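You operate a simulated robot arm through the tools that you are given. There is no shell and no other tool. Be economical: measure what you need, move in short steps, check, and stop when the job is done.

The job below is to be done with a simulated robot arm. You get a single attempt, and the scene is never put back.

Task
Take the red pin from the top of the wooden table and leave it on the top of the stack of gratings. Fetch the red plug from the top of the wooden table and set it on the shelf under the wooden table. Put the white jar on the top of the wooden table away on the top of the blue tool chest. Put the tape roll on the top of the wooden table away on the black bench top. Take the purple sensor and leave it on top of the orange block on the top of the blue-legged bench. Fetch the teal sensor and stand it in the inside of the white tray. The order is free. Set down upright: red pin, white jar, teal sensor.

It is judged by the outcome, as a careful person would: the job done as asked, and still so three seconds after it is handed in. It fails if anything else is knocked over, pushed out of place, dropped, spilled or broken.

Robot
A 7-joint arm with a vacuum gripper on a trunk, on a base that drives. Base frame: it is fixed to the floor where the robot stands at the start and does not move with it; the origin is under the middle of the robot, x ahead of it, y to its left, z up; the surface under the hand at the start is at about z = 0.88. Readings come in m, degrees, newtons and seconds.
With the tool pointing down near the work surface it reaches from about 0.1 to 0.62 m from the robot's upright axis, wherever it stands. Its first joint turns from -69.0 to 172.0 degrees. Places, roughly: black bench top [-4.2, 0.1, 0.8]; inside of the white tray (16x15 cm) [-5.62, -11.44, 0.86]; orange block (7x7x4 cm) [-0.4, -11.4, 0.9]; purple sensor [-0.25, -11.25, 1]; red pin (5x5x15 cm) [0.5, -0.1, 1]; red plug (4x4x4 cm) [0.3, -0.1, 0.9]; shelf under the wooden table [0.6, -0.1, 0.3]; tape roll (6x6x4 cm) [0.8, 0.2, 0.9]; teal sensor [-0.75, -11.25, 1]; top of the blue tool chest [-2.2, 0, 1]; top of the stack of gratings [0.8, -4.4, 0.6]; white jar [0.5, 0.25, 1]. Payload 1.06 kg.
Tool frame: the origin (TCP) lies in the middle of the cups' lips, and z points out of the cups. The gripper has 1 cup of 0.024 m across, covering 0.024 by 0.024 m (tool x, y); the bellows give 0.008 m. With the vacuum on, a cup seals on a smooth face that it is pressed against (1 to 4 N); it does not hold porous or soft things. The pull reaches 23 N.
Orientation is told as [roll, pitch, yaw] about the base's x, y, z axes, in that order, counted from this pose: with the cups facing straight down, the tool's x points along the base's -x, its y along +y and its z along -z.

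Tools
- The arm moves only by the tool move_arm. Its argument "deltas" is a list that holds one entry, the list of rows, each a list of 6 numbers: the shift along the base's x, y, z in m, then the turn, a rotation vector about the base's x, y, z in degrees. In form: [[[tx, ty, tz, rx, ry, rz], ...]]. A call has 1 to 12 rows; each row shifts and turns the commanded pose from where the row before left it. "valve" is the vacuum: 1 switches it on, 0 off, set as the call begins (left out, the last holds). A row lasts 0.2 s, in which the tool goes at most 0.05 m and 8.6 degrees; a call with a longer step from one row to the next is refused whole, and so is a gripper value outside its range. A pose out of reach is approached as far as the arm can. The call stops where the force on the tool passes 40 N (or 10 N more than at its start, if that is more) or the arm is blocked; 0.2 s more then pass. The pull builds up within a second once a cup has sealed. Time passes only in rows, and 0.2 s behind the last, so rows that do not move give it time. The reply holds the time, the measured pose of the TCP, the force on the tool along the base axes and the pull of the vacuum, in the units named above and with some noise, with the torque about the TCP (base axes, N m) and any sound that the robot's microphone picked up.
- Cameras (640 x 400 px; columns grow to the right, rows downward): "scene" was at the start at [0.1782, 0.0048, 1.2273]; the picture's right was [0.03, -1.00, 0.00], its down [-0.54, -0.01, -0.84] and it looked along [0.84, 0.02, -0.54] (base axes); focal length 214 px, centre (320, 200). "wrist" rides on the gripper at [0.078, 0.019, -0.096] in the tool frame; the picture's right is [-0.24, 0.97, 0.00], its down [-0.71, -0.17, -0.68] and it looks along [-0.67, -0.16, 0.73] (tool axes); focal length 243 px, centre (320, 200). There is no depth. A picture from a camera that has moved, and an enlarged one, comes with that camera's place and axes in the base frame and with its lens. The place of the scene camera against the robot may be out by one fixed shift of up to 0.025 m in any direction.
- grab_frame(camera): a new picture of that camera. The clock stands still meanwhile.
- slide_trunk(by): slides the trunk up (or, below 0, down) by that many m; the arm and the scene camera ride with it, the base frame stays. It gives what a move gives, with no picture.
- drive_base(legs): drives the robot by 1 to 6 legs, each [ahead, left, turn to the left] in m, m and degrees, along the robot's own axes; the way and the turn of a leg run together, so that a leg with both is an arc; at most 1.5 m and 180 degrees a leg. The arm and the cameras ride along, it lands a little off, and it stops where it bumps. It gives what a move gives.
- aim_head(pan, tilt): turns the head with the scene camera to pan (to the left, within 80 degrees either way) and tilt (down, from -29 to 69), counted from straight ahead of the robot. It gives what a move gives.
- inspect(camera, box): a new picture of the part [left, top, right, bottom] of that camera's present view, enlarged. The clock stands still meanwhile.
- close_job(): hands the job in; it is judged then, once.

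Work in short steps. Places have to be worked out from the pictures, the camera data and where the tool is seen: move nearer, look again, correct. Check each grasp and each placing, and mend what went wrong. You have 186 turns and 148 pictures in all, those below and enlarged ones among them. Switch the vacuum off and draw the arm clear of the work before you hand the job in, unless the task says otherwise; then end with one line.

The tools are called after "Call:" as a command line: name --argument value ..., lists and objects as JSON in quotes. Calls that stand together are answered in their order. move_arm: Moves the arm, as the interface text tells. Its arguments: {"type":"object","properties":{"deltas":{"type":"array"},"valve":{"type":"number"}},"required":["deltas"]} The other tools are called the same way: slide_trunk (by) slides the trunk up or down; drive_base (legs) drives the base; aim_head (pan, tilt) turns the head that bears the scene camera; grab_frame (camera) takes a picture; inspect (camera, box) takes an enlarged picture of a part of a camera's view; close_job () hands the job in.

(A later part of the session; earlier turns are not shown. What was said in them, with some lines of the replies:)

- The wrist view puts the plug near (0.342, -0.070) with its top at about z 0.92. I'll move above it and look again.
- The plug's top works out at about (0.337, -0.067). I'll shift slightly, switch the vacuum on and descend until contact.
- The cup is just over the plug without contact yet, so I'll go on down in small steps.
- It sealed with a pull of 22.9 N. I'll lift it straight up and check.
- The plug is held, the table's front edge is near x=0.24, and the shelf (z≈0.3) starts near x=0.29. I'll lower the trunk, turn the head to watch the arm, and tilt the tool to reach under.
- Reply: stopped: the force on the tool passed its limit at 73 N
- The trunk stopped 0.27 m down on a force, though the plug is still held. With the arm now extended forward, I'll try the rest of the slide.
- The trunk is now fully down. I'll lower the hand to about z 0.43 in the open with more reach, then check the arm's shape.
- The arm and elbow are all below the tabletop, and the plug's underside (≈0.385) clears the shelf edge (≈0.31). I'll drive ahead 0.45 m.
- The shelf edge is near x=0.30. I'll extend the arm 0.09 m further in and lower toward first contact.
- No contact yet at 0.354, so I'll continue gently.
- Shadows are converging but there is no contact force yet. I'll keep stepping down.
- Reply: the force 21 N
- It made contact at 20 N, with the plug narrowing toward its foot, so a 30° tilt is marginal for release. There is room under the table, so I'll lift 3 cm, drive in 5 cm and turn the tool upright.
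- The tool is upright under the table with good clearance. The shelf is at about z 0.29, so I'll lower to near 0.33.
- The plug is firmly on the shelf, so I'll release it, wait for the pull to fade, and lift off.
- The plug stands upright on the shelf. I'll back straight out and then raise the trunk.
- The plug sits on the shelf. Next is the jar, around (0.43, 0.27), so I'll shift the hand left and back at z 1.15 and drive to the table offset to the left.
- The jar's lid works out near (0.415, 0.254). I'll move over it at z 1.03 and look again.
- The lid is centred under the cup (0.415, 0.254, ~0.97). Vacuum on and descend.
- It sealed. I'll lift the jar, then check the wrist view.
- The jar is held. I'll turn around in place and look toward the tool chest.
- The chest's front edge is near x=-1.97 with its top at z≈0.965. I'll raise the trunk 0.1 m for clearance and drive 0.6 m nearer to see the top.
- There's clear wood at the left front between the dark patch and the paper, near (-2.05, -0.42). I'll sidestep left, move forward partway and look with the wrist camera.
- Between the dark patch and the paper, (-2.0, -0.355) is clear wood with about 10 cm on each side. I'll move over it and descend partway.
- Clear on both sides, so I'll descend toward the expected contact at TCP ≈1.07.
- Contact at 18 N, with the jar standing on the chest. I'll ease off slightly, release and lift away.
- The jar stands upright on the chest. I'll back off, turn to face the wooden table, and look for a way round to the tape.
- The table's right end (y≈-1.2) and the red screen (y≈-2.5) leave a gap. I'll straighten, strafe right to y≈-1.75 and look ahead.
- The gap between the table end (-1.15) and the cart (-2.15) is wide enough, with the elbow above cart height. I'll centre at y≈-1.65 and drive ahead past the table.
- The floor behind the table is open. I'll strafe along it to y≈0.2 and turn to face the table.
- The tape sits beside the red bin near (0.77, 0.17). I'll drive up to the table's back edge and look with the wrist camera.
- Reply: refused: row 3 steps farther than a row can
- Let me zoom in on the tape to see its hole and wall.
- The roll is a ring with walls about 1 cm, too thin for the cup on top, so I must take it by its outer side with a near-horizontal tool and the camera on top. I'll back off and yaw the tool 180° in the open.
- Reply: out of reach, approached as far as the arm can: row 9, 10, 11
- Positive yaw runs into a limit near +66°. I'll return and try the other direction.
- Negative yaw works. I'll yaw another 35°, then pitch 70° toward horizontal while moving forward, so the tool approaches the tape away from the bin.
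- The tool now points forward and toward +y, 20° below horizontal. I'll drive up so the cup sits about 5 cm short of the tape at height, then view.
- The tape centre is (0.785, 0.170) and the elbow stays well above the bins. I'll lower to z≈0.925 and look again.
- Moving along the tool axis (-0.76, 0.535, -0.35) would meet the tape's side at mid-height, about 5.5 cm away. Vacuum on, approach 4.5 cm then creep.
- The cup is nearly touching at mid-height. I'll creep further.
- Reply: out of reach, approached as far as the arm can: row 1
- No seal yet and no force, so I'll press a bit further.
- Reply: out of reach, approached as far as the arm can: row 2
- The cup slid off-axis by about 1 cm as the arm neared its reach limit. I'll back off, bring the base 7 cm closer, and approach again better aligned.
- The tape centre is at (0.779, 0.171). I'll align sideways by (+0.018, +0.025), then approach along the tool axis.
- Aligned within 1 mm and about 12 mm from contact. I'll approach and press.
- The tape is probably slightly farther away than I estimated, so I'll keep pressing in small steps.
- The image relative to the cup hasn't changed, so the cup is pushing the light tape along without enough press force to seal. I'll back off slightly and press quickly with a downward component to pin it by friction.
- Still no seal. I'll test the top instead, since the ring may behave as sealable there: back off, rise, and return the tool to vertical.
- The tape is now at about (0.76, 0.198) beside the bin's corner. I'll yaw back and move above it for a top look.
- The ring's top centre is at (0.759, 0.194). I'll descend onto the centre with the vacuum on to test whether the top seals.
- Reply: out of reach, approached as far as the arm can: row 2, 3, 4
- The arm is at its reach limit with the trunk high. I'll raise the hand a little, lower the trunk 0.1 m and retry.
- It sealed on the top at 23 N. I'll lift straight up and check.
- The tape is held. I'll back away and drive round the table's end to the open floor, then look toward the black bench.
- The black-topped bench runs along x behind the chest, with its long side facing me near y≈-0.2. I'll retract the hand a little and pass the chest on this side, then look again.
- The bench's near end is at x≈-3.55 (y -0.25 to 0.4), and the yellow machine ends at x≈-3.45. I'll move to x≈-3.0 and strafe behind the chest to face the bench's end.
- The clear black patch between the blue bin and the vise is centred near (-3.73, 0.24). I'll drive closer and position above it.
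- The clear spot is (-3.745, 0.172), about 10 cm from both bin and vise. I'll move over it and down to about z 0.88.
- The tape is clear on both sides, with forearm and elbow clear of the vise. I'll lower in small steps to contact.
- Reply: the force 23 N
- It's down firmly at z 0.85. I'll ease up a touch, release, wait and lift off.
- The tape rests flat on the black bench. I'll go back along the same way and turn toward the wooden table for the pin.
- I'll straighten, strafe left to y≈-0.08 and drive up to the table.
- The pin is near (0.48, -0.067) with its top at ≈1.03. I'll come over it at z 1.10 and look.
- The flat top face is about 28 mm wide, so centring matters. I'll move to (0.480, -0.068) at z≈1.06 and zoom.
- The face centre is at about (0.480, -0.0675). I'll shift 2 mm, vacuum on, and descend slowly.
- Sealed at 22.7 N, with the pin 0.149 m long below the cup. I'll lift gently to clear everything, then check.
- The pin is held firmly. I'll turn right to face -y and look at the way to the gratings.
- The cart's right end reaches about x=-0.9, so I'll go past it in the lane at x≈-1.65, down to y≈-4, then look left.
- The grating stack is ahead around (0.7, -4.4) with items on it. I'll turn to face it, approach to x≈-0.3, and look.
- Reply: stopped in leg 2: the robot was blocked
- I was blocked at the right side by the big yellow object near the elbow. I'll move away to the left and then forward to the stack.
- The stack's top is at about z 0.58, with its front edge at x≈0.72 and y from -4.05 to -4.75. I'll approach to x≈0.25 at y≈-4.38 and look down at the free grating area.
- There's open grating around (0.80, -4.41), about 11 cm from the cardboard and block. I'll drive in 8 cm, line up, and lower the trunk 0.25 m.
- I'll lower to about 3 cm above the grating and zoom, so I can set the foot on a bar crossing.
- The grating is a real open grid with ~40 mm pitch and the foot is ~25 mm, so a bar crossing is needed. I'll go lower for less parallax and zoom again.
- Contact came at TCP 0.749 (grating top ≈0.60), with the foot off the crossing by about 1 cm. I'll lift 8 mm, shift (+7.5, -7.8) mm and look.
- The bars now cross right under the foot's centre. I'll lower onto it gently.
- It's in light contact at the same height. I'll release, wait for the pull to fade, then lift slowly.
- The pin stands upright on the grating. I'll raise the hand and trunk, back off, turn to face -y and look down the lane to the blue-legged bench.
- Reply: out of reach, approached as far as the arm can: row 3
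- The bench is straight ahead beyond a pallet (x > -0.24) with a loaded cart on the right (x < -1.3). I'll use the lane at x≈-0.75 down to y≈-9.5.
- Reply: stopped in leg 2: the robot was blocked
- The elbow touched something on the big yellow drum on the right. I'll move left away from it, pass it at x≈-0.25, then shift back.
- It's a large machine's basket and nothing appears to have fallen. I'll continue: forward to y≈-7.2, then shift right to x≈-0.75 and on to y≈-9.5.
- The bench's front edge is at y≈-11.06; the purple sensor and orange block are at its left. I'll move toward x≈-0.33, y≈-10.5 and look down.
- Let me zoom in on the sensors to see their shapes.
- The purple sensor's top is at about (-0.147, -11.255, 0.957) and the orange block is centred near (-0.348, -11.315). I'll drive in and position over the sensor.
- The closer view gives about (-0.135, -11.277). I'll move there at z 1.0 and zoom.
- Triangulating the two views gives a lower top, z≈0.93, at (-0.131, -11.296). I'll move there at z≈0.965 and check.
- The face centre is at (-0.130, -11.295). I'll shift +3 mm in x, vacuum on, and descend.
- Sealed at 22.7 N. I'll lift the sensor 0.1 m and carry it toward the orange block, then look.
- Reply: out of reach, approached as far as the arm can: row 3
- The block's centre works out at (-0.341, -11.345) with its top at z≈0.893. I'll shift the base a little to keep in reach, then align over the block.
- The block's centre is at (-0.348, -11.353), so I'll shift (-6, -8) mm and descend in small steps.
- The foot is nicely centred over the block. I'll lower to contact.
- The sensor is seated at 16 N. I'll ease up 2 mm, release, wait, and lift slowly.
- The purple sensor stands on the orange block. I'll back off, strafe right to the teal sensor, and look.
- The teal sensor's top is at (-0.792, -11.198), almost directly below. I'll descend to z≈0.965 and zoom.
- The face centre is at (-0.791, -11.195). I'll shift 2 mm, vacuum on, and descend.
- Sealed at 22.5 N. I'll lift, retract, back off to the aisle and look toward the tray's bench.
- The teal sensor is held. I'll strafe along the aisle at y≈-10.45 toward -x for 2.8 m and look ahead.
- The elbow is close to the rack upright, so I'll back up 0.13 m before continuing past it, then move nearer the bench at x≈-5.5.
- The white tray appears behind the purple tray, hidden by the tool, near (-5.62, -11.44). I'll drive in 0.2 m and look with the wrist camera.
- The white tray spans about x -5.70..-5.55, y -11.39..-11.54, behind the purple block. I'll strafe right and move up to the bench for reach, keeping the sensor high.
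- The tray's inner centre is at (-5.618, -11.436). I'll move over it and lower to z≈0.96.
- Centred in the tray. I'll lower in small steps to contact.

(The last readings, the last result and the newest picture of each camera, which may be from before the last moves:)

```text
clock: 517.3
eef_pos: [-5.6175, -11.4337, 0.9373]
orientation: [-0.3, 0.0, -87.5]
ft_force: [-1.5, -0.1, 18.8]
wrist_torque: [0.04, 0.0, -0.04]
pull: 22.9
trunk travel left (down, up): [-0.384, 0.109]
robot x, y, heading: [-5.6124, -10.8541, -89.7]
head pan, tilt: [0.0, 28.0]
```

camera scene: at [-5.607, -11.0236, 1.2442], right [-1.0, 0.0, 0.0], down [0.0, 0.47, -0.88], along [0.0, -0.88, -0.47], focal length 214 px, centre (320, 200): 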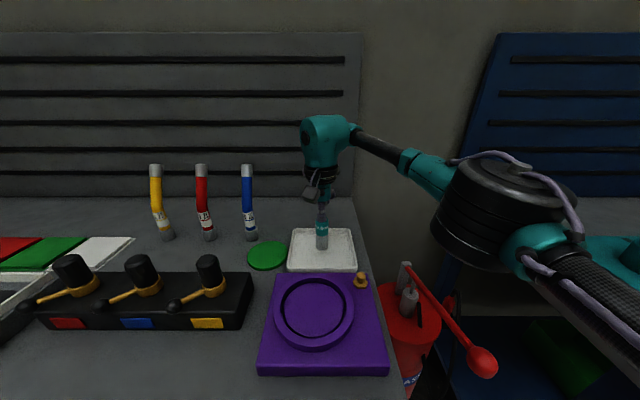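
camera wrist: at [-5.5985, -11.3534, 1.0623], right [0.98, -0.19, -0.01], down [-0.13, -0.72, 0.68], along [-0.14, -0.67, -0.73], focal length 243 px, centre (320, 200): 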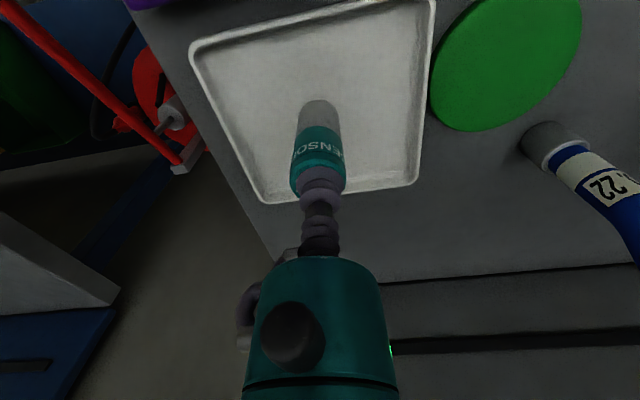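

Contact at 19 N, so the sensor stands in the tray. I'll ease off, release, wait, and lift slowly.

Call:
move_arm --deltas '[[[0, 0, 0.002, 0, 0, 0], [0, 0, 0, 0, 0, 0], [0, 0, 0, 0, 0, 0], [0, 0, 0, 0, 0, 0], [0, 0, 0.004, 0, 0, 0], [0, 0, 0.01, 0, 0, 0], [0, 0, 0.03, 0, 0, 0], [0, 0.01, 0.04, 0, 0, 0], [0, 0.03, 0.03, 0, 0, 0], [0, 0.04, 0.02, 0, 0, 0], [0, 0.04, 0.02, 0, 0, 0]]]' --valve 0

Call:
grab_frame --camera "scene"

Call:
grab_frame --camera "wrist"

```text
clock: 519.7
eef_pos: [-5.6155, -11.3138, 1.0882]
orientation: [-0.7, 0.2, -87.5]
ft_force: [-1.0, -0.2, 0.1]
wrist_torque: [0.04, -0.03, -0.01]
pull: 0.0
trunk travel left (down, up): [-0.384, 0.109]
robot x, y, heading: [-5.6139, -10.8541, -90.1]
head pan, tilt: [0.0, 28.0]
```

```text
20 pictures are left
camera scene: at [-5.6071, -11.0232, 1.2443], right [-1.0, 0.0, 0.0], down [0.0, 0.47, -0.88], along [0.0, -0.88, -0.47], focal length 214 px, centre (320, 200)
```

scene: 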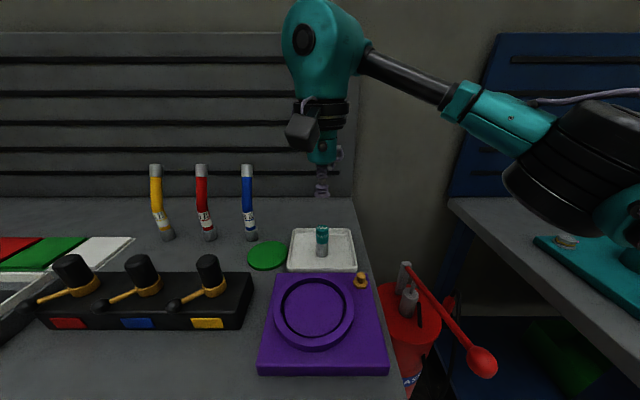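

```text
19 pictures are left
camera wrist: at [-5.5981, -11.234, 1.184], right [0.98, -0.19, -0.01], down [-0.13, -0.72, 0.68], along [-0.14, -0.67, -0.73], focal length 243 px, centre (320, 200)
```

wrist: 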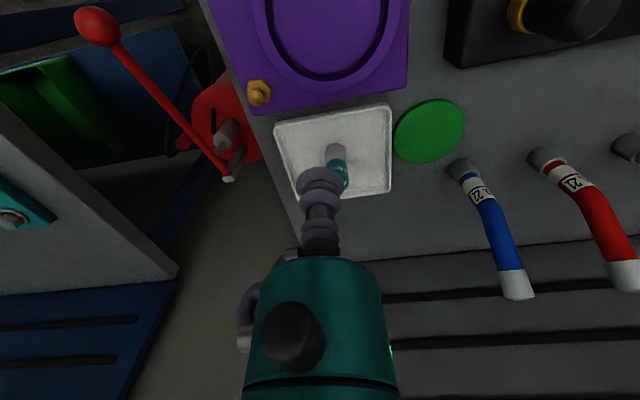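

The teal sensor stands upright in the white tray and all six items are placed. I'll back clear of the bench.

Call:
drive_base --legs '[[-0.35, 0, 0]]'

Call:
grab_frame --camera "scene"

```text
clock: 522.0
eef_pos: [-5.6164, -10.9589, 1.0883]
orientation: [-0.5, 0.2, -87.4]
ft_force: [-1.1, 1.3, -0.8]
wrist_torque: [-0.03, -0.02, 0.02]
pull: 0.0
trunk travel left (down, up): [-0.384, 0.109]
robot x, y, heading: [-5.6153, -10.5029, -89.6]
head pan, tilt: [0.0, 28.0]
```

```text
18 pictures are left
camera scene: at [-5.6074, -10.6684, 1.2443], right [-1.0, 0.0, 0.0], down [0.0, 0.47, -0.88], along [0.0, -0.88, -0.47], focal length 214 px, centre (320, 200)
```

scene: 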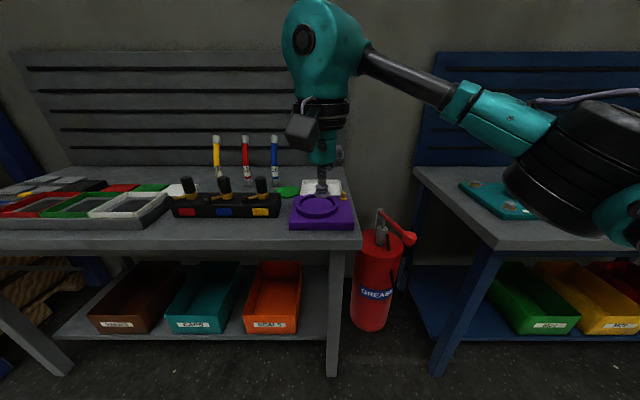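

The arm is clear, the vacuum is off, and everything here is undisturbed. Handing in the job.

Call:
close_job

```text
The job is handed in.
```

All six items are where you asked, with the red pin, white jar and teal sensor upright. On the way to and from the gratings the arm twice bumped the big yellow machine's basket; I saw nothing fallen there but did not check it closely.
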